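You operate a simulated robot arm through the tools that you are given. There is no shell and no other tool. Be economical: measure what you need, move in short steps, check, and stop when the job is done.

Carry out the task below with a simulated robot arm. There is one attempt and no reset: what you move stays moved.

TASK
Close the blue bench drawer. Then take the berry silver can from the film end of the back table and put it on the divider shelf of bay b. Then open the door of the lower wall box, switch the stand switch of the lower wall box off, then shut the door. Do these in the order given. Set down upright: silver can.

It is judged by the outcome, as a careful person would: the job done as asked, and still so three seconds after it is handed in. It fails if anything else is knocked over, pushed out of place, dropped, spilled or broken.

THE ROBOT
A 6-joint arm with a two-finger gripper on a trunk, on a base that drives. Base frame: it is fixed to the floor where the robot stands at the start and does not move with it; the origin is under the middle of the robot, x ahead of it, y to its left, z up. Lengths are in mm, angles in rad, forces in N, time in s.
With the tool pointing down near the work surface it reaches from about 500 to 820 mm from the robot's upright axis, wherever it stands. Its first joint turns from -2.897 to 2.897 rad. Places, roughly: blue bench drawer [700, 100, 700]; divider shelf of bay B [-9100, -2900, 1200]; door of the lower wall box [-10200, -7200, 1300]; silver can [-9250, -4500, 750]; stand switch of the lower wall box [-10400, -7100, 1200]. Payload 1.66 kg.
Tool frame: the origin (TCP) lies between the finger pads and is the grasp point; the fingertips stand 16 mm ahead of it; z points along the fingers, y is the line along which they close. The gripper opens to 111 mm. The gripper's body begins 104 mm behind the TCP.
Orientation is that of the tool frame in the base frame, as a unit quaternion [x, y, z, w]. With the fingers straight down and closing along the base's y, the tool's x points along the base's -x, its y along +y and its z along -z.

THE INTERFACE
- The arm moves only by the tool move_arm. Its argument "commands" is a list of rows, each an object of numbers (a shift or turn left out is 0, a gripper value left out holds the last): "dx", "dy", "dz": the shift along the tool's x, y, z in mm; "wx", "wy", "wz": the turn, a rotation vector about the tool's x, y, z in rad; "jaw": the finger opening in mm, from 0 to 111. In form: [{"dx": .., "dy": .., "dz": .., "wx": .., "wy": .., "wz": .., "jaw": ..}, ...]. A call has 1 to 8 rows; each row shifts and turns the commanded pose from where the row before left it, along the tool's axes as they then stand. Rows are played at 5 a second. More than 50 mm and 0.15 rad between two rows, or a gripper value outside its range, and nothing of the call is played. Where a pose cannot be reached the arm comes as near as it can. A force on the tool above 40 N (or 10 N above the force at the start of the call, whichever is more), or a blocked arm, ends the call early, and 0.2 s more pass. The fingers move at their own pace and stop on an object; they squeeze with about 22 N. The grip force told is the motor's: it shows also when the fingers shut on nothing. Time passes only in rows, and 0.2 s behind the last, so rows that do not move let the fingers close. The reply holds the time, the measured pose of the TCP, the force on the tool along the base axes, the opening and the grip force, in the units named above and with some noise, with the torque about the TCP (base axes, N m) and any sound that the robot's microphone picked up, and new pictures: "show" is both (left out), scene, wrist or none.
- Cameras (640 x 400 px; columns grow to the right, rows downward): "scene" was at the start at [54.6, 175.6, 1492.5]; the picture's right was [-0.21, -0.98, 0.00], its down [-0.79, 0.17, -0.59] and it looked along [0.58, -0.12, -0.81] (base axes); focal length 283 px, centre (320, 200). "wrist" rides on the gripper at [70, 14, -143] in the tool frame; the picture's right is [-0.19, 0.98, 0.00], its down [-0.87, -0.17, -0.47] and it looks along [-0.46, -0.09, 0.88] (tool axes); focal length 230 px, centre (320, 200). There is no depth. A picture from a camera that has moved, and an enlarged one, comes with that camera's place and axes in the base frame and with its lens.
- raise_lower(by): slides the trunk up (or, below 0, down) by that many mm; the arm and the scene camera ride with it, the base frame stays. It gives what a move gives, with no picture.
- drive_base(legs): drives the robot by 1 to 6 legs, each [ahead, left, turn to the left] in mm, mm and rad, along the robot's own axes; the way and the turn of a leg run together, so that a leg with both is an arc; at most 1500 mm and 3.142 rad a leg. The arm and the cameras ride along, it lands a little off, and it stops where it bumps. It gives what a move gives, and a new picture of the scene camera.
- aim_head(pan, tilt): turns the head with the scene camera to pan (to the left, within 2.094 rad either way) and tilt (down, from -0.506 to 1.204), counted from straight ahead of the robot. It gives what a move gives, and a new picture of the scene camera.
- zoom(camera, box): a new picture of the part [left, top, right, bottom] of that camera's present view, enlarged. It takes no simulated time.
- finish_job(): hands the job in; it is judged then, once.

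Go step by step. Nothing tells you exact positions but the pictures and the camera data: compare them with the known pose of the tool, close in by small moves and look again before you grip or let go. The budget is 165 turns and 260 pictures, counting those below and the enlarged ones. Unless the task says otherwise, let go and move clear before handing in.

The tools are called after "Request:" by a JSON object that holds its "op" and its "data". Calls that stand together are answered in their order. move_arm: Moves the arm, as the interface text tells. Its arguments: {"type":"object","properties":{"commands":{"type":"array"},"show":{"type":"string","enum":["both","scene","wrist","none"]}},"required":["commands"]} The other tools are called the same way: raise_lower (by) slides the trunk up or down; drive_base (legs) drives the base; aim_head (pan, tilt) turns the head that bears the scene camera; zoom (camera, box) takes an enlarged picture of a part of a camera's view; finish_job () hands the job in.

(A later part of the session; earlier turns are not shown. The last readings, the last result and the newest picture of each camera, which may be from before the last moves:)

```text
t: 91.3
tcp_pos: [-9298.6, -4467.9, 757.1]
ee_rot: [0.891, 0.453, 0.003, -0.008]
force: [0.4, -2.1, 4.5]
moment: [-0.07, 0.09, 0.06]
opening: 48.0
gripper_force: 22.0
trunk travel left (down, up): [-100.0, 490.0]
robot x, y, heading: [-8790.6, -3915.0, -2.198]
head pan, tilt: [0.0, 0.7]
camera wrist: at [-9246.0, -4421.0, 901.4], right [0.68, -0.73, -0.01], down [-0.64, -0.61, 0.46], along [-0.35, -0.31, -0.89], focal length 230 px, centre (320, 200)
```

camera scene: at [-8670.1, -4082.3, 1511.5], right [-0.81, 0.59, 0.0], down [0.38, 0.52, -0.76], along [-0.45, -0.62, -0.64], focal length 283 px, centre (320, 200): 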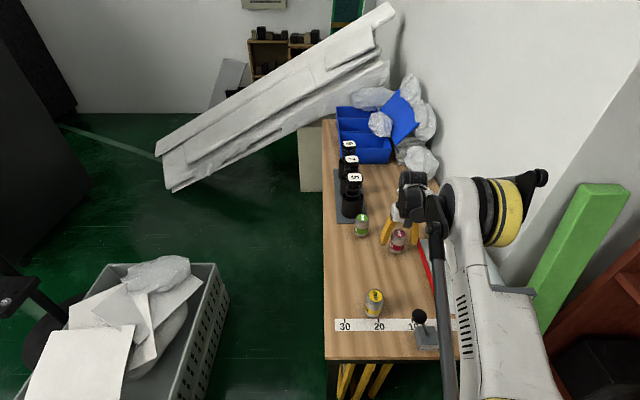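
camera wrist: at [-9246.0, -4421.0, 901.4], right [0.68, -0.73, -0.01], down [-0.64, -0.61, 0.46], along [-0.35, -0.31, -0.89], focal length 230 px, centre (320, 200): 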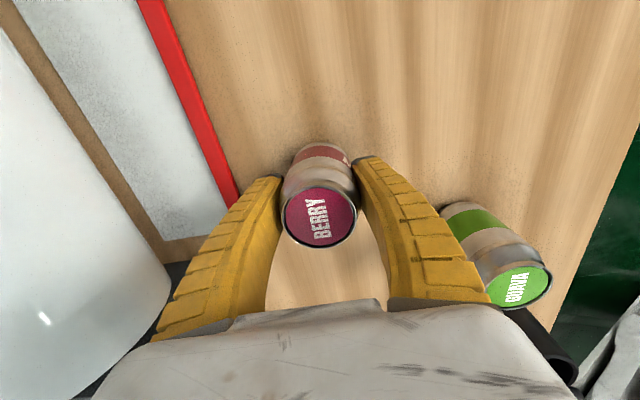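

The can is gripped from above, but the shelf needs an approach from the front. I'll release, tilt the tool about 45° around the closing axis at the can, and regrip so it can go onto the shelf upright.

Request:
{"op": "move_arm", "data": {"commands": [{"jaw": 80}, {"jaw": 80}, {"wy": -0.131}, {"wy": -0.131}, {"wy": -0.131}, {"wy": -0.131}, {"wy": -0.131}, {"wy": -0.131}]}}

```text
t: 93.1
tcp_pos: [-9302.3, -4467.7, 756.3]
ee_rot: [0.825, 0.42, -0.34, 0.167]
force: [0.6, 0.9, -0.9]
moment: [0.0, -0.02, 0.02]
opening: 81.6
gripper_force: 1.1
trunk travel left (down, up): [-100.0, 490.0]
robot x, y, heading: [-8788.5, -3918.6, -2.199]
head pan, tilt: [0.0, 0.7]
camera scene: at [-8670.0, -4082.3, 1511.5], right [-0.81, 0.59, 0.0], down [0.38, 0.52, -0.76], along [-0.45, -0.62, -0.64], focal length 283 px, centre (320, 200)
camera wrist: at [-9200.9, -4354.5, 809.3], right [0.71, -0.69, 0.12], down [-0.3, -0.14, 0.95], along [-0.63, -0.71, -0.3], focal length 230 px, centre (320, 200)
```

scene: 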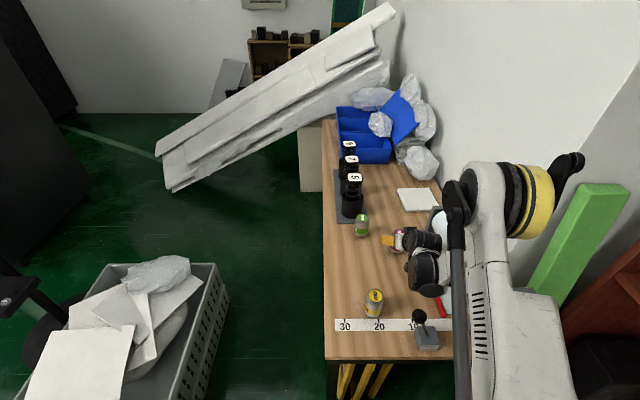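
wrist: 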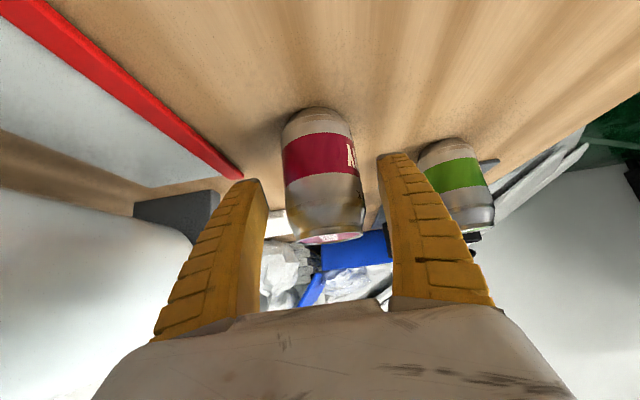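

Request:
{"op": "move_arm", "data": {"commands": [{"jaw": 40}, {"jaw": 40}, {"jaw": 30}, {"jaw": 30}, {"dx": -15, "dz": -15}, {"dx": -20, "dz": -20}]}}

```text
t: 94.5
tcp_pos: [-9299.7, -4469.4, 805.6]
ee_rot: [0.825, 0.42, -0.339, 0.166]
force: [-0.1, -0.2, -1.2]
moment: [-0.04, -0.05, 0.01]
opening: 49.2
gripper_force: 22.4
trunk travel left (down, up): [-100.0, 490.0]
robot x, y, heading: [-8787.2, -3917.5, -2.196]
head pan, tilt: [0.0, 0.7]
camera scene: at [-8669.8, -4082.1, 1511.6], right [-0.81, 0.59, 0.0], down [0.38, 0.52, -0.77], along [-0.45, -0.62, -0.64], focal length 283 px, centre (320, 200)
camera wrist: at [-9199.5, -4356.8, 859.4], right [0.71, -0.69, 0.12], down [-0.3, -0.14, 0.94], along [-0.63, -0.71, -0.3], focal length 230 px, centre (320, 200)
```

scene: 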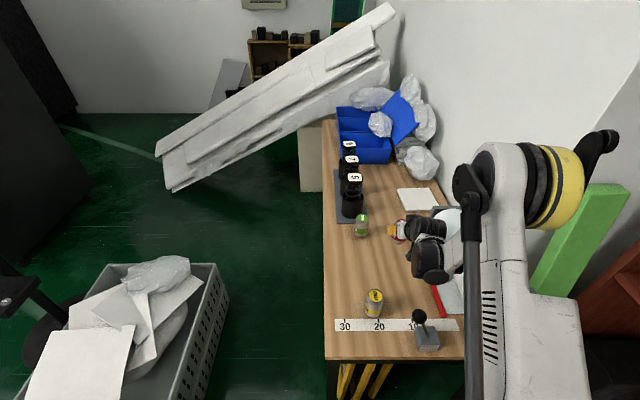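
wrist: 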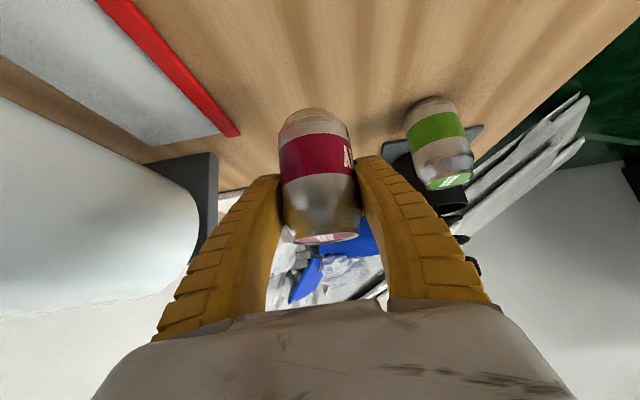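

The can is lifted upright. I'll raise it, pull back toward the robot, and then back the base away.

Request:
{"op": "move_arm", "data": {"commands": [{"dx": -35, "dz": -35}, {"dx": -35, "dz": -35}, {"dx": -35, "dz": -35}, {"dx": -35, "dz": -35}, {"dx": 35, "dz": -35}, {"dx": 35, "dz": -35}, {"dx": 35, "dz": -35}, {"dx": 35, "dz": -35}], "show": "none"}}

Request:
{"op": "drive_base", "data": {"legs": [[-700, 0, 0]]}}

Request:
{"op": "aim_head", "data": {"pan": -1.2, "tilt": 0.35}}

```text
t: 96.3
tcp_pos: [-9184.4, -4306.8, 1002.8]
ee_rot: [0.825, 0.421, -0.339, 0.166]
force: [0.3, -0.2, -1.9]
moment: [0.0, 0.01, 0.0]
opening: 49.3
gripper_force: 22.4
trunk travel left (down, up): [-100.0, 490.0]
robot x, y, heading: [-8790.5, -3921.0, -2.196]
head pan, tilt: [0.0, 0.7]
```

```text
t: 100.1
tcp_pos: [-8782.3, -3755.5, 1003.0]
ee_rot: [0.824, 0.422, -0.339, 0.168]
force: [0.4, 0.5, -1.2]
moment: [-0.05, -0.01, 0.0]
opening: 49.2
gripper_force: 21.7
trunk travel left (down, up): [-100.0, 490.0]
robot x, y, heading: [-8390.6, -3366.6, -2.19]
head pan, tilt: [0.0, 0.7]
camera scene: at [-8268.9, -3528.7, 1511.6], right [-0.81, 0.59, 0.0], down [0.38, 0.52, -0.77], along [-0.45, -0.62, -0.64], focal length 283 px, centre (320, 200)
```

scene: 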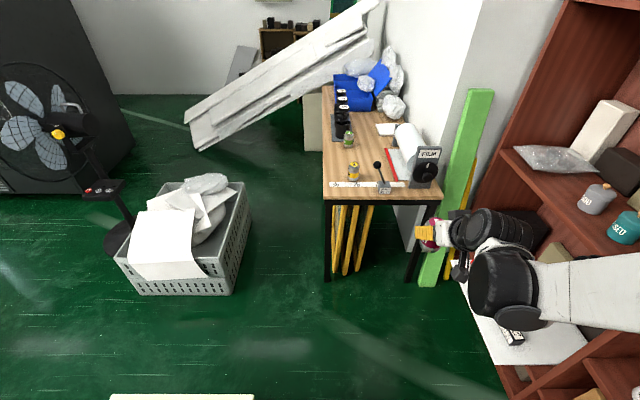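

```text
t: 101.5
tcp_pos: [-8784.3, -3756.1, 1002.5]
ee_rot: [0.824, 0.422, -0.339, 0.167]
force: [-0.1, -0.3, -2.1]
moment: [0.02, -0.01, -0.02]
opening: 49.1
gripper_force: 21.8
trunk travel left (down, up): [-100.0, 490.0]
robot x, y, heading: [-8384.6, -3367.3, -2.194]
head pan, tilt: [-1.201, 0.351]
camera scene: at [-8309.4, -3436.5, 1542.9], right [0.25, 0.97, 0.0], down [0.33, -0.09, -0.94], along [-0.91, 0.24, -0.34], focal length 283 px, centre (320, 200)
```

scene: 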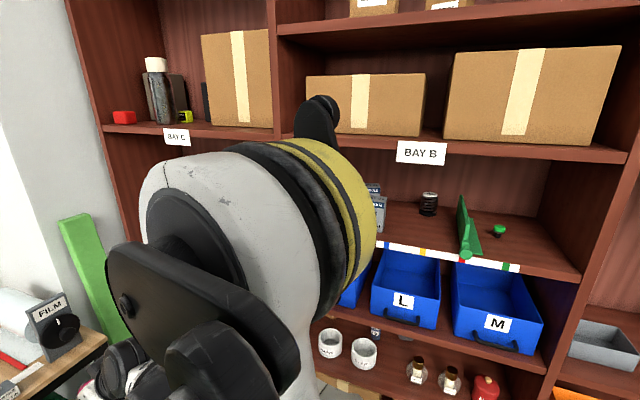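

The divider shelf of bay B has its top at z≈1150, with a front line consistent with earlier views. There's a free gap between the gray cans and the green divider at about (−8950, −2946). I'll step away slightly and turn to face it.

Request:
{"op": "drive_base", "data": {"legs": [[0, 70, 0], [0, 0, -1.575]]}}

Request:
{"op": "aim_head", "data": {"pan": 0.2, "tilt": 0.45}}

```text
t: 106.3
tcp_pos: [-8729.5, -3020.1, 1001.6]
ee_rot: [0.884, -0.274, -0.359, -0.117]
force: [-0.1, 0.0, -2.7]
moment: [-0.02, 0.02, -0.03]
opening: 49.2
gripper_force: 22.2
trunk travel left (down, up): [-100.0, 490.0]
robot x, y, heading: [-8329.1, -3407.7, 2.54]
head pan, tilt: [-1.201, 0.351]
camera scene: at [-8397.4, -3483.4, 1542.9], right [0.97, -0.23, 0.0], down [-0.08, -0.33, -0.94], along [0.22, 0.91, -0.34], focal length 283 px, centre (320, 200)
```

scene: 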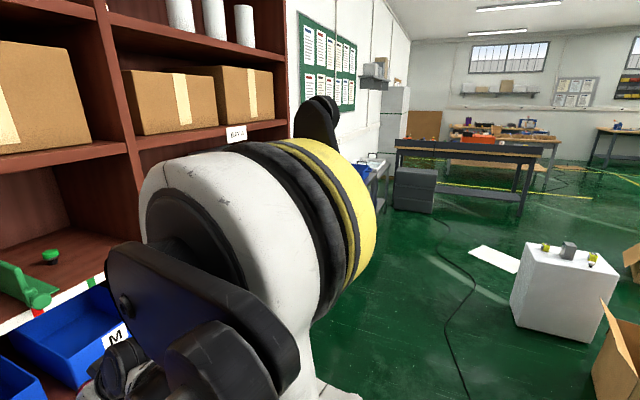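

```text
t: 107.8
tcp_pos: [-8730.3, -3020.8, 1002.1]
ee_rot: [0.885, -0.274, -0.359, -0.116]
force: [0.1, -0.4, -1.4]
moment: [0.0, 0.0, -0.04]
opening: 49.4
gripper_force: 22.0
trunk travel left (down, up): [-100.0, 490.0]
robot x, y, heading: [-8336.5, -3406.4, 2.541]
head pan, tilt: [0.201, 0.45]
camera scene: at [-8503.4, -3538.0, 1533.7], right [0.39, 0.92, 0.0], down [0.4, -0.17, -0.9], along [-0.83, 0.35, -0.44], focal length 283 px, centre (320, 200)
```

scene: 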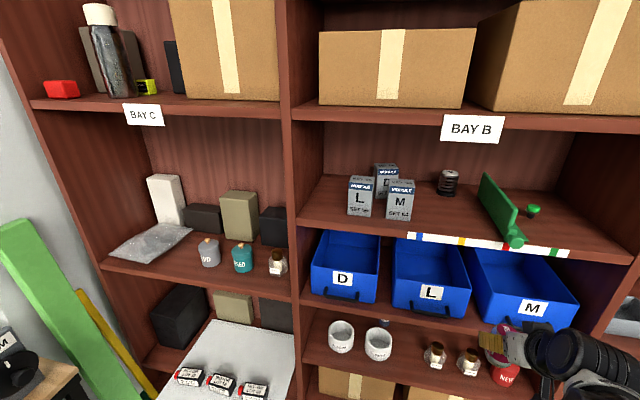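

Request:
{"op": "zoom", "data": {"camera": "scene", "box": [295, 110, 635, 322]}}

```text
1.88 times, centred on (465, 216) of scene
camera zoom: at [-8503.4, -3538.0, 1533.7], right [0.39, 0.92, 0.0], down [0.4, -0.17, -0.9], along [-0.83, 0.35, -0.44], focal length 533 px, centre (47, 170)
```

zoom: 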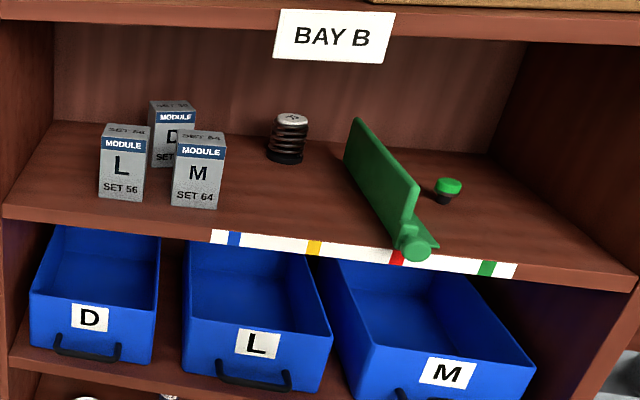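

The free spot is confirmed between module M and the green divider, with a target TCP of about (−8966, −2959). I'll raise the trunk, centre laterally, and begin the approach.

Request:
{"op": "raise_lower", "data": {"by": 225}}

Request:
{"op": "move_arm", "data": {"commands": [{"dy": 42}, {"dy": 40}, {"dx": -35, "dz": 35}, {"dx": -35, "dz": 35}]}}

```text
t: 110.2
tcp_pos: [-8728.7, -3019.8, 1226.8]
ee_rot: [0.884, -0.275, -0.36, -0.118]
force: [0.4, 0.5, -1.5]
moment: [0.02, -0.03, 0.02]
opening: 49.5
gripper_force: 22.0
trunk travel left (down, up): [-325.0, 265.0]
robot x, y, heading: [-8327.6, -3409.4, 2.542]
head pan, tilt: [0.201, 0.45]
```

```text
t: 111.2
tcp_pos: [-8858.2, -3029.7, 1226.9]
ee_rot: [0.884, -0.274, -0.36, -0.118]
force: [0.7, 1.0, -1.7]
moment: [-0.01, -0.04, 0.0]
opening: 49.4
gripper_force: 22.5
trunk travel left (down, up): [-325.0, 265.0]
robot x, y, heading: [-8331.5, -3405.0, 2.541]
head pan, tilt: [0.201, 0.45]
camera scene: at [-8504.8, -3537.5, 1758.6], right [0.39, 0.92, 0.0], down [0.4, -0.17, -0.9], along [-0.83, 0.35, -0.44], focal length 283 px, centre (320, 200)
camera wrist: at [-8743.5, -3126.2, 1282.1], right [-0.67, -0.73, 0.12], down [-0.15, 0.29, 0.94], along [-0.73, 0.61, -0.31], focal length 230 px, centre (320, 200)
```

scene: 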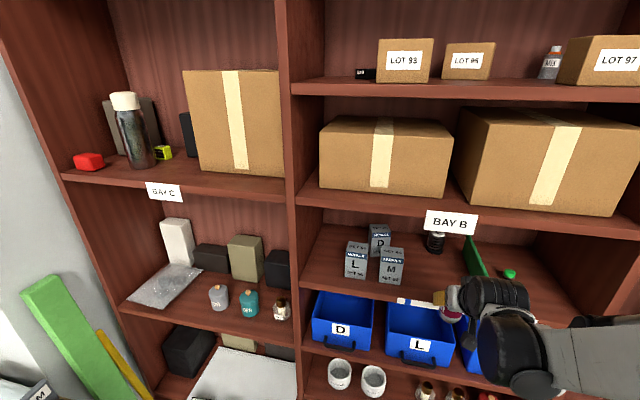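
wrist: 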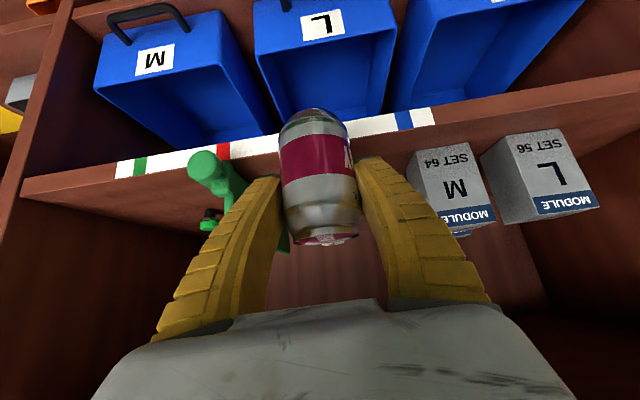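

The shelf top is at about z 1148, and the can base is about 35 mm above it with clear sides. I'll slide in 129 mm.

Request:
{"op": "move_arm", "data": {"commands": [{"dx": -23, "dz": 23}, {"dx": -23, "dz": 23}, {"dx": -23, "dz": 23}, {"dx": -22, "dz": 22}]}}

```text
t: 112.2
tcp_pos: [-8962.3, -2959.0, 1222.9]
ee_rot: [0.885, -0.275, -0.358, -0.117]
force: [0.1, 0.5, -1.5]
moment: [-0.01, 0.02, 0.01]
opening: 49.4
gripper_force: 22.4
trunk travel left (down, up): [-325.0, 265.0]
robot x, y, heading: [-8330.2, -3406.6, 2.54]
head pan, tilt: [0.201, 0.45]
camera scene: at [-8504.2, -3537.5, 1758.7], right [0.39, 0.92, 0.0], down [0.4, -0.17, -0.9], along [-0.83, 0.35, -0.44], focal length 283 px, centre (320, 200)
camera wrist: at [-8847.8, -3055.3, 1277.5], right [-0.67, -0.73, 0.12], down [-0.15, 0.29, 0.94], along [-0.73, 0.61, -0.31], focal length 230 px, centre (320, 200)
```

scene: 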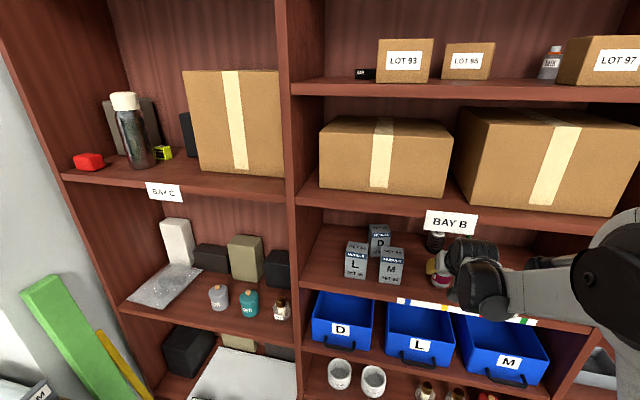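
wrist: 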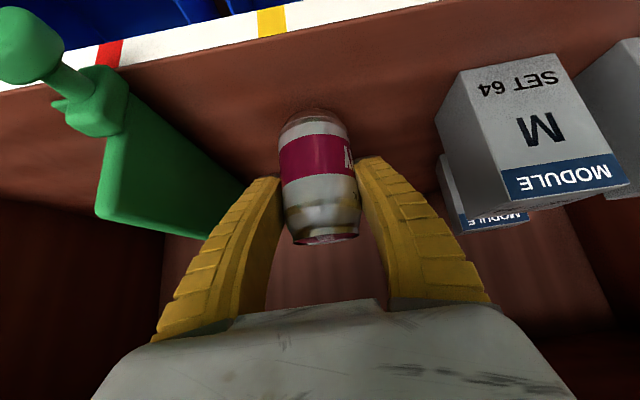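

Request:
{"op": "move_arm", "data": {"commands": [{"dx": 5, "dz": 5}, {"dx": 5, "dz": 5}, {"dx": 5, "dz": 5}, {"dx": 3, "dz": 3}], "show": "wrist"}}

```text
t: 113.2
tcp_pos: [-8961.7, -2960.7, 1199.5]
ee_rot: [0.885, -0.273, -0.36, -0.116]
force: [1.6, -1.9, 15.5]
moment: [0.04, 0.09, -0.03]
opening: 50.0
gripper_force: 22.0
trunk travel left (down, up): [-325.0, 265.0]
robot x, y, heading: [-8332.5, -3408.5, 2.536]
head pan, tilt: [0.201, 0.45]
camera wrist: at [-8846.4, -3057.0, 1253.9], right [-0.67, -0.73, 0.12], down [-0.15, 0.29, 0.95], along [-0.73, 0.62, -0.3], focal length 230 px, centre (320, 200)
```

wrist: 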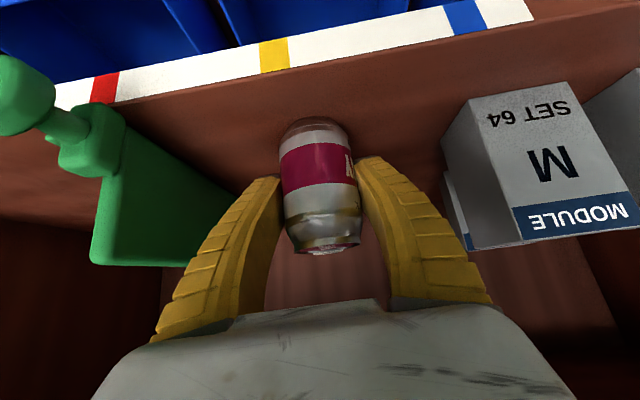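

It's in contact, with 15 N upward. I'll release, then back straight out.

Request:
{"op": "move_arm", "data": {"commands": [{"jaw": 56}, {"jaw": 66}, {"jaw": 78}, {"jaw": 78}], "show": "wrist"}}

```text
t: 114.2
tcp_pos: [-8963.1, -2959.8, 1199.1]
ee_rot: [0.884, -0.274, -0.359, -0.117]
force: [0.4, 0.3, -0.6]
moment: [0.01, 0.01, 0.03]
opening: 79.6
gripper_force: 1.3
trunk travel left (down, up): [-325.0, 265.0]
robot x, y, heading: [-8329.6, -3407.6, 2.537]
head pan, tilt: [0.201, 0.45]
camera wrist: at [-8847.7, -3055.8, 1252.7], right [-0.67, -0.73, 0.12], down [-0.15, 0.29, 0.94], along [-0.73, 0.61, -0.3], focal length 230 px, centre (320, 200)
```

wrist: 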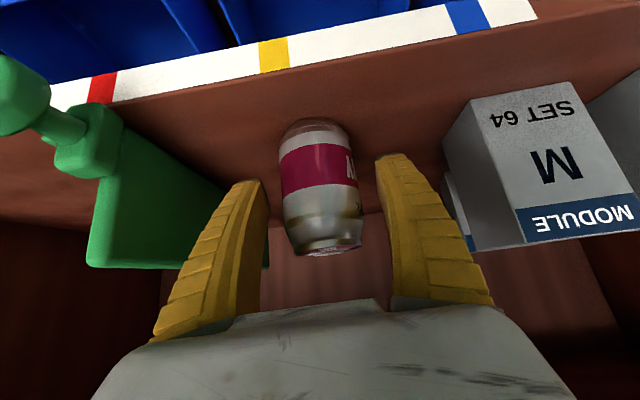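

Request:
{"op": "move_arm", "data": {"commands": [{"dx": 20, "dz": -20}, {"dx": 30, "dz": -30}, {"dx": 35, "dz": -35}, {"dx": 35, "dz": -35}, {"dx": 35, "dz": -35}]}}

Request:
{"op": "zoom", "data": {"camera": "scene", "box": [300, 200, 560, 360]}}

```text
t: 115.4
tcp_pos: [-8779.6, -3085.1, 1200.2]
ee_rot: [0.884, -0.274, -0.36, -0.117]
force: [-0.3, -0.6, 0.3]
moment: [0.0, 0.04, -0.05]
opening: 79.6
gripper_force: 0.9
trunk travel left (down, up): [-325.0, 265.0]
robot x, y, heading: [-8329.2, -3407.3, 2.535]
head pan, tilt: [0.201, 0.45]
camera scene: at [-8501.6, -3539.4, 1758.9], right [0.39, 0.92, 0.0], down [0.4, -0.17, -0.9], along [-0.83, 0.35, -0.43], focal length 283 px, centre (320, 200)
camera wrist: at [-8664.0, -3181.4, 1255.3], right [-0.67, -0.73, 0.12], down [-0.15, 0.29, 0.94], along [-0.73, 0.62, -0.3], focal length 230 px, centre (320, 200)
```

scene: 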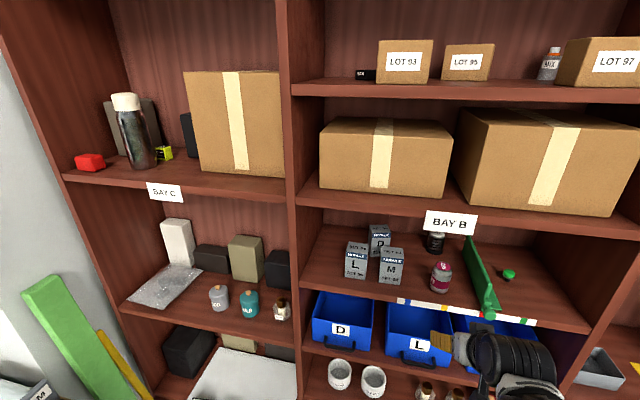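
wrist: 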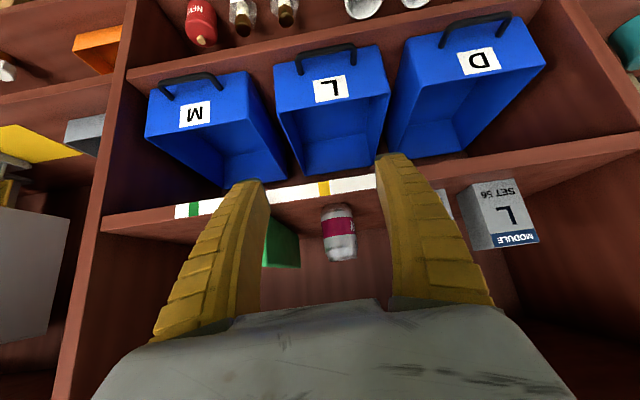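

```text
2.46 times, centred on (430, 280) of scene
camera zoom: at [-8501.6, -3539.4, 1758.9], right [0.39, 0.92, 0.0], down [0.4, -0.17, -0.9], along [-0.83, 0.35, -0.43], focal length 696 px, centre (49, 3)
```

zoom: 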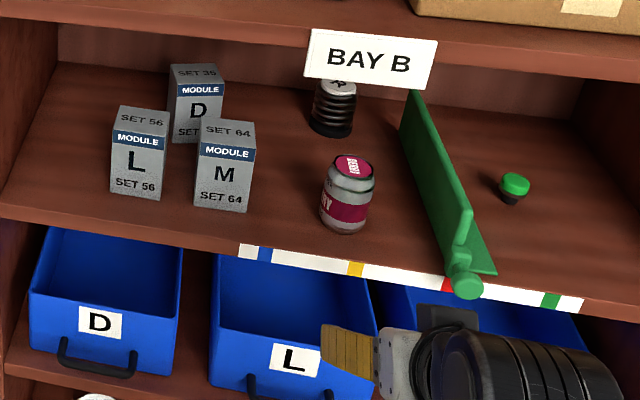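

The can stands upright on the divider shelf. Next is the lower wall box ("POWER"). I'll turn back toward the table and survey the route.

Request:
{"op": "drive_base", "data": {"legs": [[0, 0, 1.5]]}}

Request:
{"op": "aim_head", "data": {"pan": 0.3, "tilt": 0.45}}

```text
t: 119.4
tcp_pos: [-8699.8, -3820.3, 1200.8]
ee_rot: [0.841, 0.387, -0.345, 0.153]
force: [0.7, -1.4, -0.8]
moment: [-0.04, -0.01, -0.01]
opening: 79.5
gripper_force: 0.8
trunk travel left (down, up): [-325.0, 265.0]
robot x, y, heading: [-8332.9, -3408.8, -2.278]
head pan, tilt: [0.201, 0.45]
camera scene: at [-8215.1, -3595.1, 1758.7], right [-0.87, 0.49, 0.0], down [0.21, 0.38, -0.9], along [-0.44, -0.79, -0.44], focal length 283 px, centre (320, 200)
```

scene: 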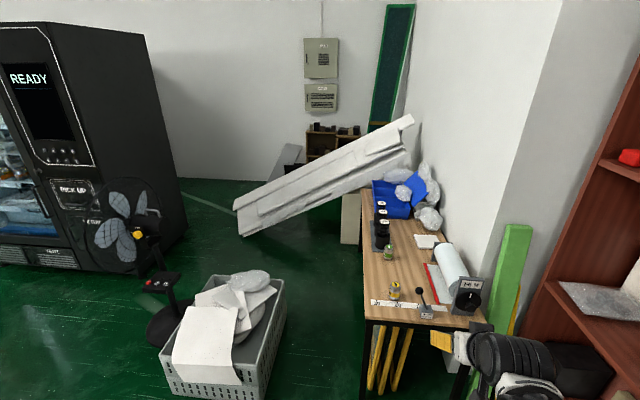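

```text
t: 120.0
tcp_pos: [-8699.1, -3819.8, 1201.1]
ee_rot: [0.841, 0.388, -0.346, 0.154]
force: [-0.1, 1.1, 0.5]
moment: [-0.01, 0.0, -0.01]
opening: 79.6
gripper_force: 1.0
trunk travel left (down, up): [-325.0, 265.0]
robot x, y, heading: [-8330.0, -3404.7, -2.287]
head pan, tilt: [0.3, 0.45]
camera scene: at [-8207.0, -3599.1, 1758.7], right [-0.92, 0.4, 0.0], down [0.17, 0.4, -0.9], along [-0.36, -0.83, -0.44], focal length 283 px, centre (320, 200)
```

scene: 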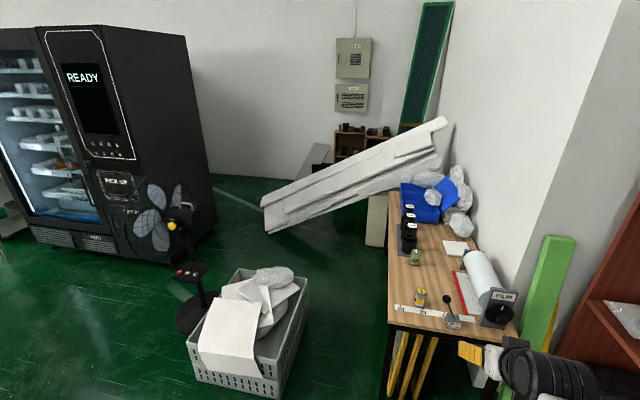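

The route passes between the table's left side and the crate, then around the low end of the leaning beam. I need the size of my base, so I'll look straight down.

Request:
{"op": "aim_head", "data": {"pan": 0.4, "tilt": 1.2}}

```text
t: 121.1
tcp_pos: [-8700.3, -3821.3, 1200.6]
ee_rot: [0.841, 0.387, -0.346, 0.153]
force: [-0.2, -0.1, -0.3]
moment: [0.01, 0.03, -0.02]
opening: 79.5
gripper_force: 0.9
trunk travel left (down, up): [-325.0, 265.0]
robot x, y, heading: [-8330.7, -3406.5, -2.279]
head pan, tilt: [0.4, 1.201]
camera scene: at [-8187.5, -3568.0, 1700.6], right [-0.95, 0.3, 0.0], down [0.28, 0.89, -0.36], along [-0.11, -0.35, -0.93], focal length 283 px, centre (320, 200)
```

scene: 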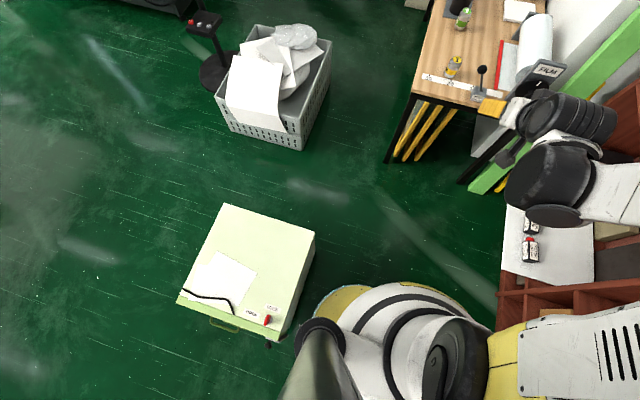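

My base radius is about 245 mm and the crate–table gap is only about 540, which is too tight. I'll go around via the open floor on the left and check the gap between fan and vending machine.

Request:
{"op": "drive_base", "data": {"legs": [[0, 0, 0.08], [-520, 0, 0], [0, 1400, 0]]}}

Request:
{"op": "aim_head", "data": {"pan": 0.0, "tilt": 0.45}}

```text
t: 131.3
tcp_pos: [-7216.3, -4273.6, 1200.2]
ee_rot: [0.826, 0.418, -0.339, 0.166]
force: [0.0, -0.3, -0.3]
moment: [0.0, 0.02, 0.0]
opening: 79.6
gripper_force: 0.9
trunk travel left (down, up): [-325.0, 265.0]
robot x, y, heading: [-6874.5, -3836.4, -2.206]
head pan, tilt: [0.4, 1.201]
camera scene: at [-6723.9, -3983.9, 1700.5], right [-0.97, 0.23, 0.0], down [0.22, 0.91, -0.36], along [-0.09, -0.35, -0.93], focal length 283 px, centre (320, 200)
```

scene: 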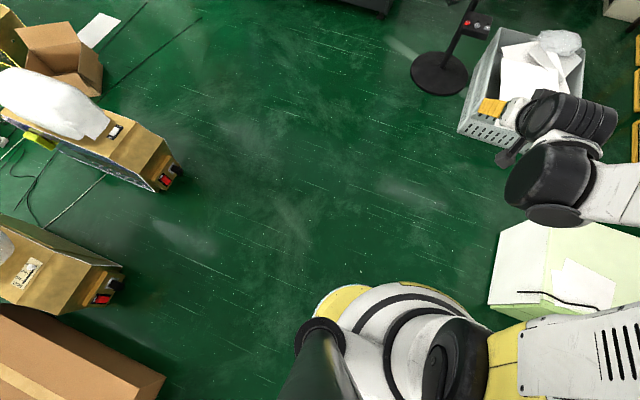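

```text
t: 132.4
tcp_pos: [-7216.8, -4272.7, 1200.4]
ee_rot: [0.826, 0.418, -0.34, 0.165]
force: [-0.3, 0.7, -0.8]
moment: [-0.03, 0.0, -0.01]
opening: 79.5
gripper_force: 0.9
trunk travel left (down, up): [-325.0, 265.0]
robot x, y, heading: [-6878.8, -3835.7, -2.207]
head pan, tilt: [0.0, 0.45]
camera scene: at [-6765.7, -4003.4, 1758.7], right [-0.8, 0.59, 0.0], down [0.26, 0.35, -0.9], along [-0.53, -0.72, -0.44], focal length 283 px, centre (320, 200)
```

scene: 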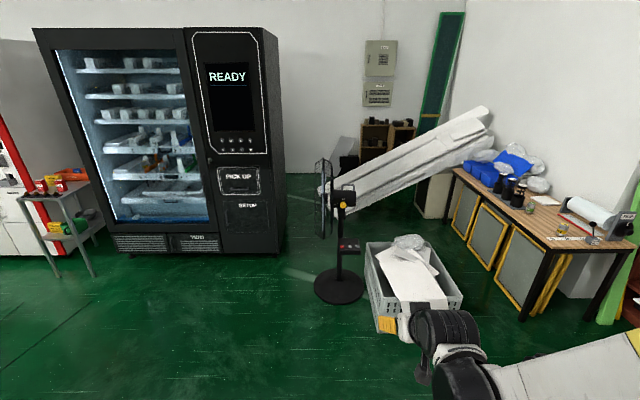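

Request:
{"op": "zoom", "data": {"camera": "scene", "box": [220, 150, 380, 320]}}

```text
2.35 times, centred on (300, 235) of scene
camera zoom: at [-6765.7, -4003.4, 1758.7], right [-0.8, 0.59, 0.0], down [0.26, 0.35, -0.9], along [-0.53, -0.72, -0.44], focal length 666 px, centre (367, 118)
```

zoom: 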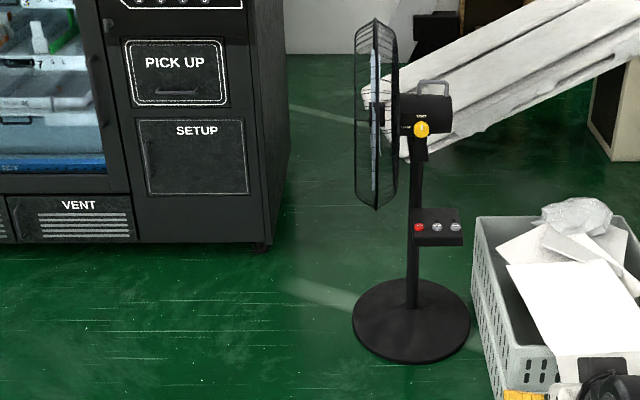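

The fan–machine gap is no wider, and the fan cage hangs at arm height. The table–crate gap has only low obstacles, so I'll use it with careful measurement. First I'll return to the bookcase lane and come up to the gap.

Request:
{"op": "drive_base", "data": {"legs": [[0, -1440, 0], [0, 0, 0.009], [1210, 0, 0]]}}

Request:
{"op": "aim_head", "data": {"pan": 0.25, "tilt": 1.1}}

```text
t: 146.0
tcp_pos: [-9174.2, -4343.8, 1202.2]
ee_rot: [0.833, 0.403, -0.344, 0.16]
force: [-0.3, 0.7, -0.3]
moment: [-0.01, 0.0, -0.02]
opening: 79.5
gripper_force: 0.7
trunk travel left (down, up): [-325.0, 265.0]
robot x, y, heading: [-8820.8, -3918.5, -2.24]
head pan, tilt: [0.0, 0.45]
camera scene: at [-8714.5, -4089.7, 1758.7], right [-0.78, 0.62, 0.0], down [0.27, 0.34, -0.9], along [-0.56, -0.71, -0.44], focal length 283 px, centre (320, 200)
```

scene: 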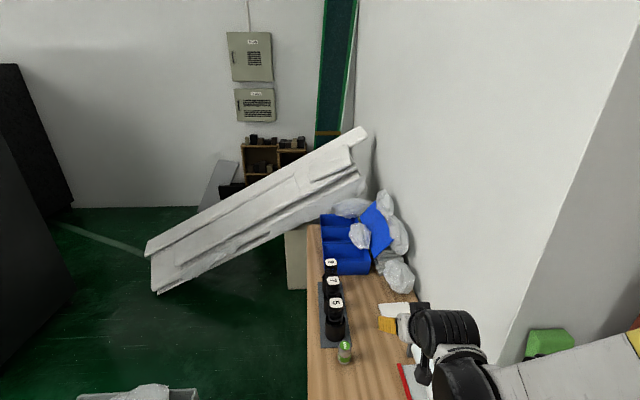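

```text
t: 147.0
tcp_pos: [-9174.0, -4343.2, 1200.6]
ee_rot: [0.833, 0.404, -0.342, 0.16]
force: [0.5, 0.2, 0.2]
moment: [0.0, 0.0, 0.0]
opening: 79.5
gripper_force: 1.1
trunk travel left (down, up): [-325.0, 265.0]
robot x, y, heading: [-8818.4, -3912.3, -2.246]
head pan, tilt: [0.25, 1.1]
camera scene: at [-8683.0, -4075.0, 1706.6], right [-0.91, 0.41, 0.0], down [0.36, 0.81, -0.45], along [-0.19, -0.41, -0.89], focal length 283 px, centre (320, 200)
```

scene: 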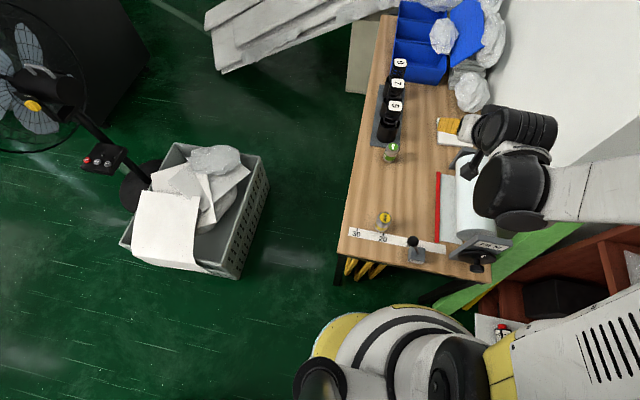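

Re-measured, the table edge is at v≈812 and the crate's right side at v≈1362, leaving a gap of about 550 against my base of about 470. I'll align to the centre line (v≈1088).

Request:
{"op": "drive_base", "data": {"legs": [[0, 0, 0.048], [75, 0, 0], [0, 474, 0]]}}

Request:
{"op": "aim_head", "data": {"pan": 0.0, "tilt": 1.2}}

```text
t: 150.8
tcp_pos: [-8828.1, -4690.6, 1200.3]
ee_rot: [0.826, 0.418, -0.339, 0.165]
force: [0.7, -0.5, 0.4]
moment: [0.01, 0.01, -0.02]
opening: 79.7
gripper_force: 1.2
trunk travel left (down, up): [-325.0, 265.0]
robot x, y, heading: [-8491.3, -4247.3, -2.205]
head pan, tilt: [0.25, 1.1]
camera scene: at [-8346.9, -4404.5, 1706.4], right [-0.93, 0.38, 0.0], down [0.33, 0.83, -0.45], along [-0.17, -0.42, -0.89], focal length 283 px, centre (320, 200)
```

scene: 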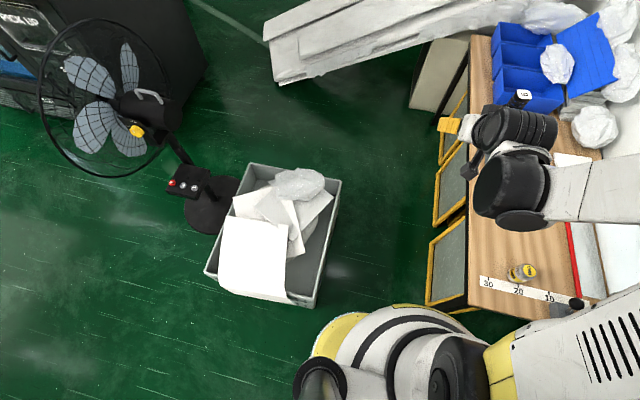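

```text
t: 151.6
tcp_pos: [-8828.6, -4690.6, 1201.1]
ee_rot: [0.826, 0.419, -0.339, 0.166]
force: [-0.4, 0.1, -0.3]
moment: [-0.01, -0.03, 0.0]
opening: 79.3
gripper_force: 1.2
trunk travel left (down, up): [-325.0, 265.0]
robot x, y, heading: [-8493.1, -4250.7, -2.2]
head pan, tilt: [0.0, 1.201]
camera scene: at [-8356.9, -4390.6, 1700.6], right [-0.81, 0.59, 0.0], down [0.55, 0.75, -0.36], along [-0.21, -0.29, -0.93], focal length 283 px, centre (320, 200)
```

scene: 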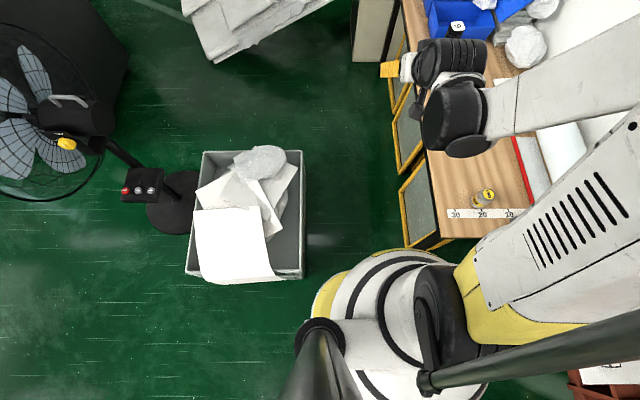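

I'm aligned at v≈1077 with about 40 mm clearance on each side. I'll go ahead in short legs, checking for drift.

Request:
{"op": "drive_base", "data": {"legs": [[250, -4, 0]]}}

```text
t: 153.4
tcp_pos: [-8977.6, -4885.6, 1199.5]
ee_rot: [0.826, 0.418, -0.339, 0.166]
force: [-0.1, 0.0, 0.0]
moment: [0.0, -0.03, 0.0]
opening: 79.2
gripper_force: 1.4
trunk travel left (down, up): [-325.0, 265.0]
robot x, y, heading: [-8639.2, -4447.6, -2.208]
head pan, tilt: [0.0, 1.201]
camera scene: at [-8506.3, -4586.5, 1700.5], right [-0.81, 0.59, 0.0], down [0.55, 0.75, -0.36], along [-0.21, -0.29, -0.93], focal length 283 px, centre (320, 200)
```

scene: 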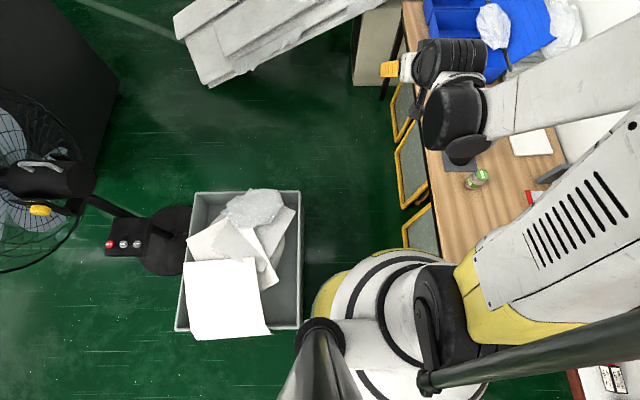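

Request:
{"op": "drive_base", "data": {"legs": [[0, 0, 0.01], [300, 0, 0]]}}

```text
t: 155.8
tcp_pos: [-9145.8, -5128.7, 1199.4]
ee_rot: [0.823, 0.423, -0.339, 0.168]
force: [0.6, -0.8, 0.3]
moment: [-0.02, -0.01, -0.03]
opening: 79.5
gripper_force: 0.8
trunk travel left (down, up): [-325.0, 265.0]
robot x, y, heading: [-8811.4, -4682.1, -2.189]
head pan, tilt: [0.0, 1.201]
camera scene: at [-8677.3, -4824.7, 1700.5], right [-0.81, 0.58, 0.0], down [0.54, 0.76, -0.36], along [-0.21, -0.29, -0.93], focal length 283 px, centre (320, 200)
```

scene: 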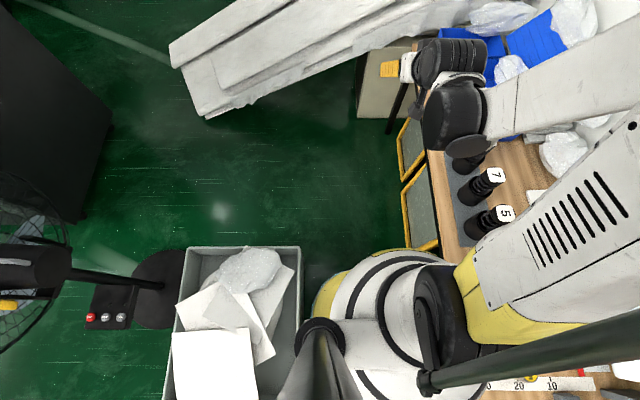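

Request:
{"op": "drive_base", "data": {"legs": [[0, 0, -0.009], [300, 0, 0], [250, 0, 0]]}}

Request:
{"op": "aim_head", "data": {"pan": 0.3, "tilt": 0.6}}

```text
t: 159.5
tcp_pos: [-9482.0, -5549.7, 1200.6]
ee_rot: [0.83, 0.411, -0.341, 0.163]
force: [0.2, -0.3, -0.1]
moment: [0.04, -0.02, 0.0]
opening: 79.3
gripper_force: 1.0
trunk travel left (down, up): [-325.0, 265.0]
robot x, y, heading: [-9136.5, -5114.0, -2.22]
head pan, tilt: [0.0, 1.201]
camera scene: at [-9004.2, -5258.8, 1700.5], right [-0.8, 0.61, 0.0], down [0.56, 0.74, -0.36], along [-0.22, -0.29, -0.93], focal length 283 px, centre (320, 200)
```

scene: 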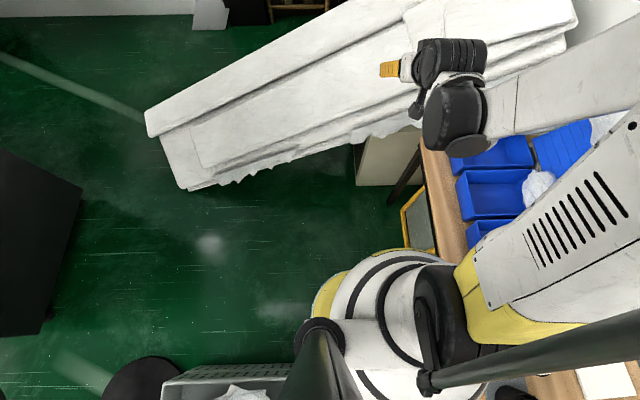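

```text
t: 160.5
tcp_pos: [-9479.9, -5549.2, 1199.4]
ee_rot: [0.829, 0.412, -0.34, 0.163]
force: [-0.3, -0.9, -0.2]
moment: [-0.04, -0.01, 0.01]
opening: 79.5
gripper_force: 1.0
trunk travel left (down, up): [-325.0, 265.0]
robot x, y, heading: [-9139.5, -5113.1, -2.226]
head pan, tilt: [0.3, 0.6]
camera scene: at [-9000.0, -5296.3, 1745.1], right [-0.94, 0.34, 0.0], down [0.19, 0.53, -0.82], along [-0.28, -0.77, -0.57], focal length 283 px, centre (320, 200)
```

scene: 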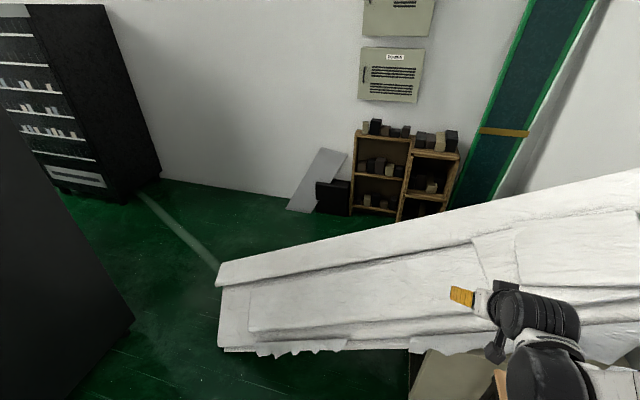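

I'm through the gap, at u≈−3063 and v≈1060. The beam's low end is at v≈2135 and the vending machine's side at v≈2750, so I'll strafe to v≈2450 to pass between them.

Request:
{"op": "drive_base", "data": {"legs": [[0, 0, 0.028], [0, 650, 0], [190, 730, 0]]}}

Request:
{"op": "aim_head", "data": {"pan": 0.0, "tilt": 1.0}}

```text
t: 162.6
tcp_pos: [-9320.7, -5664.8, 1200.8]
ee_rot: [0.824, 0.422, -0.339, 0.168]
force: [0.9, -0.3, -0.3]
moment: [0.07, 0.02, -0.06]
opening: 79.6
gripper_force: 1.3
trunk travel left (down, up): [-325.0, 265.0]
robot x, y, heading: [-8987.4, -5222.7, -2.199]
head pan, tilt: [0.3, 0.6]
stopped in leg 2: the robot was blocked; the commanded pose is now the measured one
camera scene: at [-8845.2, -5402.0, 1744.5], right [-0.95, 0.32, 0.0], down [0.18, 0.54, -0.82], along [-0.27, -0.78, -0.57], focal length 283 px, centre (320, 200)
```

scene: 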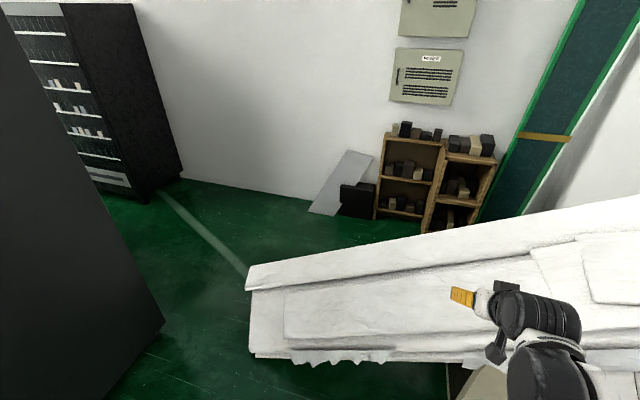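

```text
t: 163.4
tcp_pos: [-9324.1, -5662.1, 1199.7]
ee_rot: [0.825, 0.421, -0.339, 0.166]
force: [0.6, -0.6, 0.2]
moment: [0.03, -0.01, 0.03]
opening: 79.2
gripper_force: 1.4
trunk travel left (down, up): [-325.0, 265.0]
robot x, y, heading: [-8989.4, -5220.8, -2.198]
head pan, tilt: [0.0, 1.0]
camera scene: at [-8861.9, -5371.7, 1713.2], right [-0.81, 0.59, 0.0], down [0.49, 0.68, -0.54], along [-0.32, -0.44, -0.84], focal length 283 px, centre (320, 200)
```

scene: 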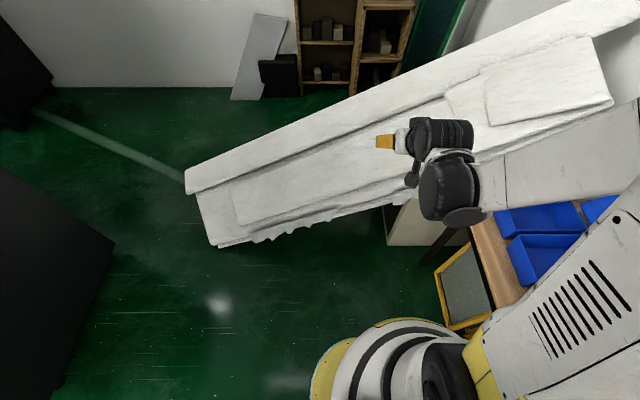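

I was blocked, probably by touching the crate's back corner. I'll look at it.

Request:
{"op": "aim_head", "data": {"pan": 1.5, "tilt": 1.1}}

```text
t: 165.1
tcp_pos: [-9324.8, -5662.2, 1200.4]
ee_rot: [0.824, 0.421, -0.34, 0.167]
force: [0.8, 0.3, 0.0]
moment: [-0.01, -0.03, -0.01]
opening: 79.4
gripper_force: 0.8
trunk travel left (down, up): [-325.0, 265.0]
robot x, y, heading: [-8990.0, -5219.2, -2.196]
head pan, tilt: [1.499, 1.1]
camera scene: at [-8772.7, -5356.1, 1706.6], right [-0.64, -0.76, 0.0], down [-0.68, 0.57, -0.45], along [0.35, -0.29, -0.89], focal length 283 px, centre (320, 200)
```

scene: 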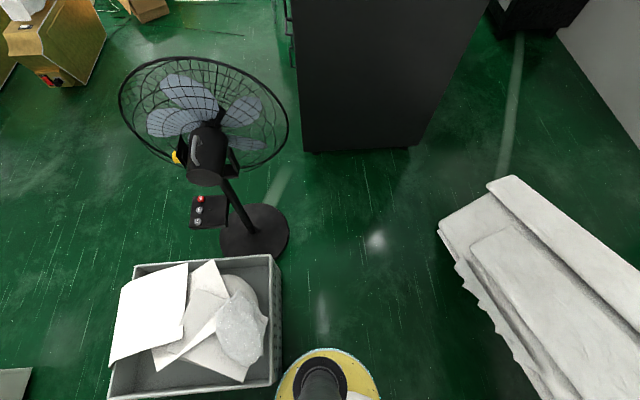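

The crate looks in place; the base only touched it. I'll move ahead first, then strafe left to v≈2465.

Request:
{"op": "drive_base", "data": {"legs": [[200, 0, 0], [0, 1200, 0]]}}

Request:
{"op": "aim_head", "data": {"pan": 0.0, "tilt": 1.0}}

```text
t: 171.3
tcp_pos: [-8610.0, -6448.7, 1199.9]
ee_rot: [0.83, 0.41, -0.338, 0.167]
force: [-0.3, 0.6, -0.2]
moment: [0.0, -0.01, -0.01]
opening: 79.4
gripper_force: 1.3
trunk travel left (down, up): [-325.0, 265.0]
robot x, y, heading: [-8258.5, -6015.4, -2.222]
head pan, tilt: [1.499, 1.1]
stopped in leg 2: the robot was blocked; the commanded pose is now the measured one
camera scene: at [-8057.5, -6149.1, 1707.6], right [-0.65, -0.76, 0.0], down [-0.68, 0.58, -0.45], along [0.34, -0.29, -0.89], focal length 283 px, centre (320, 200)
```

scene: 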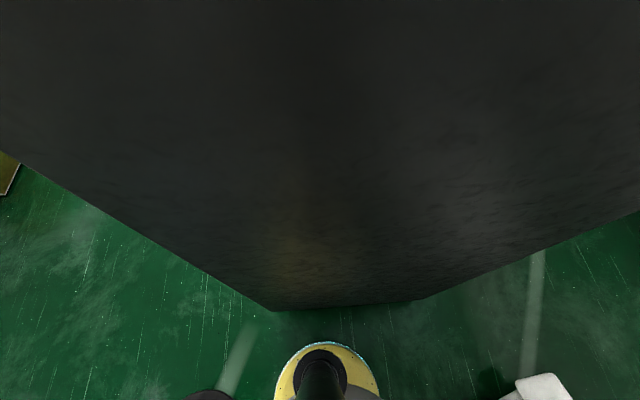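

```text
t: 172.9
tcp_pos: [-8607.9, -6442.7, 1203.4]
ee_rot: [0.829, 0.41, -0.34, 0.169]
force: [0.3, 0.3, 0.1]
moment: [0.0, 0.02, 0.01]
opening: 79.6
gripper_force: 1.2
trunk travel left (down, up): [-325.0, 265.0]
robot x, y, heading: [-8259.7, -6019.8, -2.216]
head pan, tilt: [0.0, 1.0]
camera scene: at [-8055.7, -6143.0, 1707.9], right [-0.68, -0.73, 0.0], down [-0.66, 0.61, -0.45], along [0.33, -0.31, -0.89], focal length 283 px, centre (320, 200)
```

scene: 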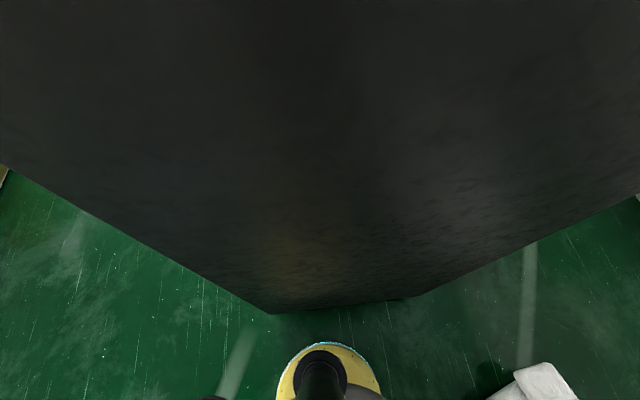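

The head mast, which sits on my left, touched the vending machine. I'll move away to the right and turn to face the beam, so the mast no longer faces the machine. Then I'll pass by strafing.

Request:
{"op": "drive_base", "data": {"legs": [[0, -200, 0], [0, 0, -1.553]]}}

Request:
{"op": "aim_head", "data": {"pan": 1.2, "tilt": 1.0}}

```text
t: 178.2
tcp_pos: [-8861.2, -5564.8, 1200.1]
ee_rot: [0.881, -0.284, -0.358, -0.121]
force: [0.4, 0.4, 0.2]
moment: [0.0, 0.0, 0.0]
opening: 79.5
gripper_force: 0.4
trunk travel left (down, up): [-325.0, 265.0]
robot x, y, heading: [-8417.5, -5899.1, 2.528]
head pan, tilt: [0.0, 1.0]
camera scene: at [-8565.5, -6020.9, 1713.2], right [0.58, 0.81, 0.0], down [0.68, -0.49, -0.54], along [-0.44, 0.32, -0.84], focal length 283 px, centre (320, 200)
```

scene: 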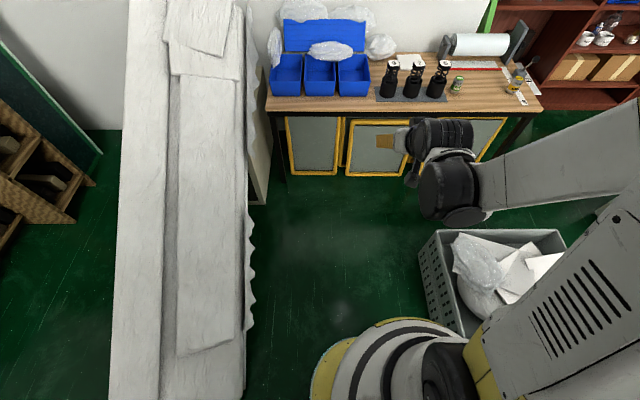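

```text
t: 179.6
tcp_pos: [-8861.7, -5564.8, 1200.8]
ee_rot: [0.881, -0.283, -0.359, -0.12]
force: [0.3, 0.5, 0.1]
moment: [0.01, 0.03, 0.01]
opening: 79.4
gripper_force: 1.0
trunk travel left (down, up): [-325.0, 265.0]
robot x, y, heading: [-8419.3, -5897.0, 2.517]
head pan, tilt: [1.201, 1.0]
camera scene: at [-8567.4, -6099.6, 1713.2], right [-0.55, 0.84, 0.0], down [0.71, 0.46, -0.54], along [-0.45, -0.29, -0.84], focal length 283 px, centre (320, 200)
```

scene: 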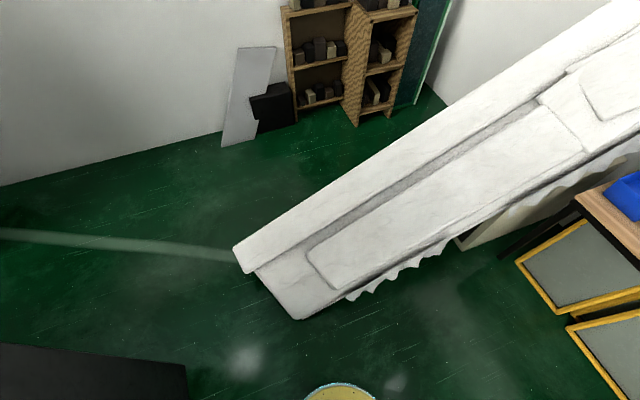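

Now I can see the gap clearly. The beam's floor corner is at (u −3834, v 2115), its raised corner at (u −4233, v 2312), and the machine's back corner at (u −3822, v 2743). I'll strafe through at v≈2440.

Request:
{"op": "drive_base", "data": {"legs": [[-330, 225, 0], [0, 330, 0]]}}

```text
t: 183.9
tcp_pos: [-8915.3, -6201.0, 1200.5]
ee_rot: [0.881, -0.283, -0.359, -0.121]
force: [-0.2, -0.1, 0.0]
moment: [0.0, -0.02, -0.04]
opening: 79.6
gripper_force: 0.9
trunk travel left (down, up): [-325.0, 265.0]
robot x, y, heading: [-8472.6, -6535.3, 2.521]
head pan, tilt: [1.201, 1.0]
camera scene: at [-8622.2, -6737.7, 1713.0], right [-0.55, 0.84, 0.0], down [0.7, 0.46, -0.54], along [-0.45, -0.29, -0.84], focal length 283 px, centre (320, 200)
```

scene: 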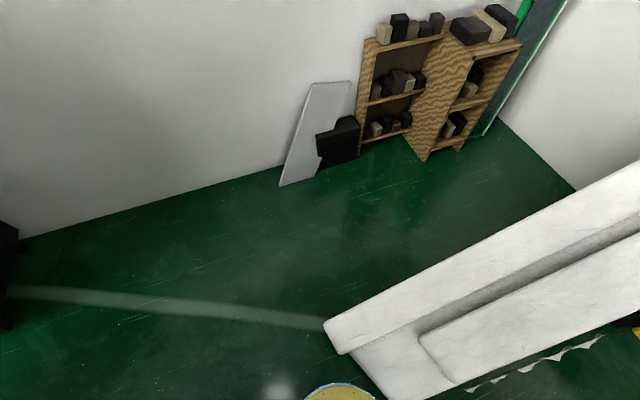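

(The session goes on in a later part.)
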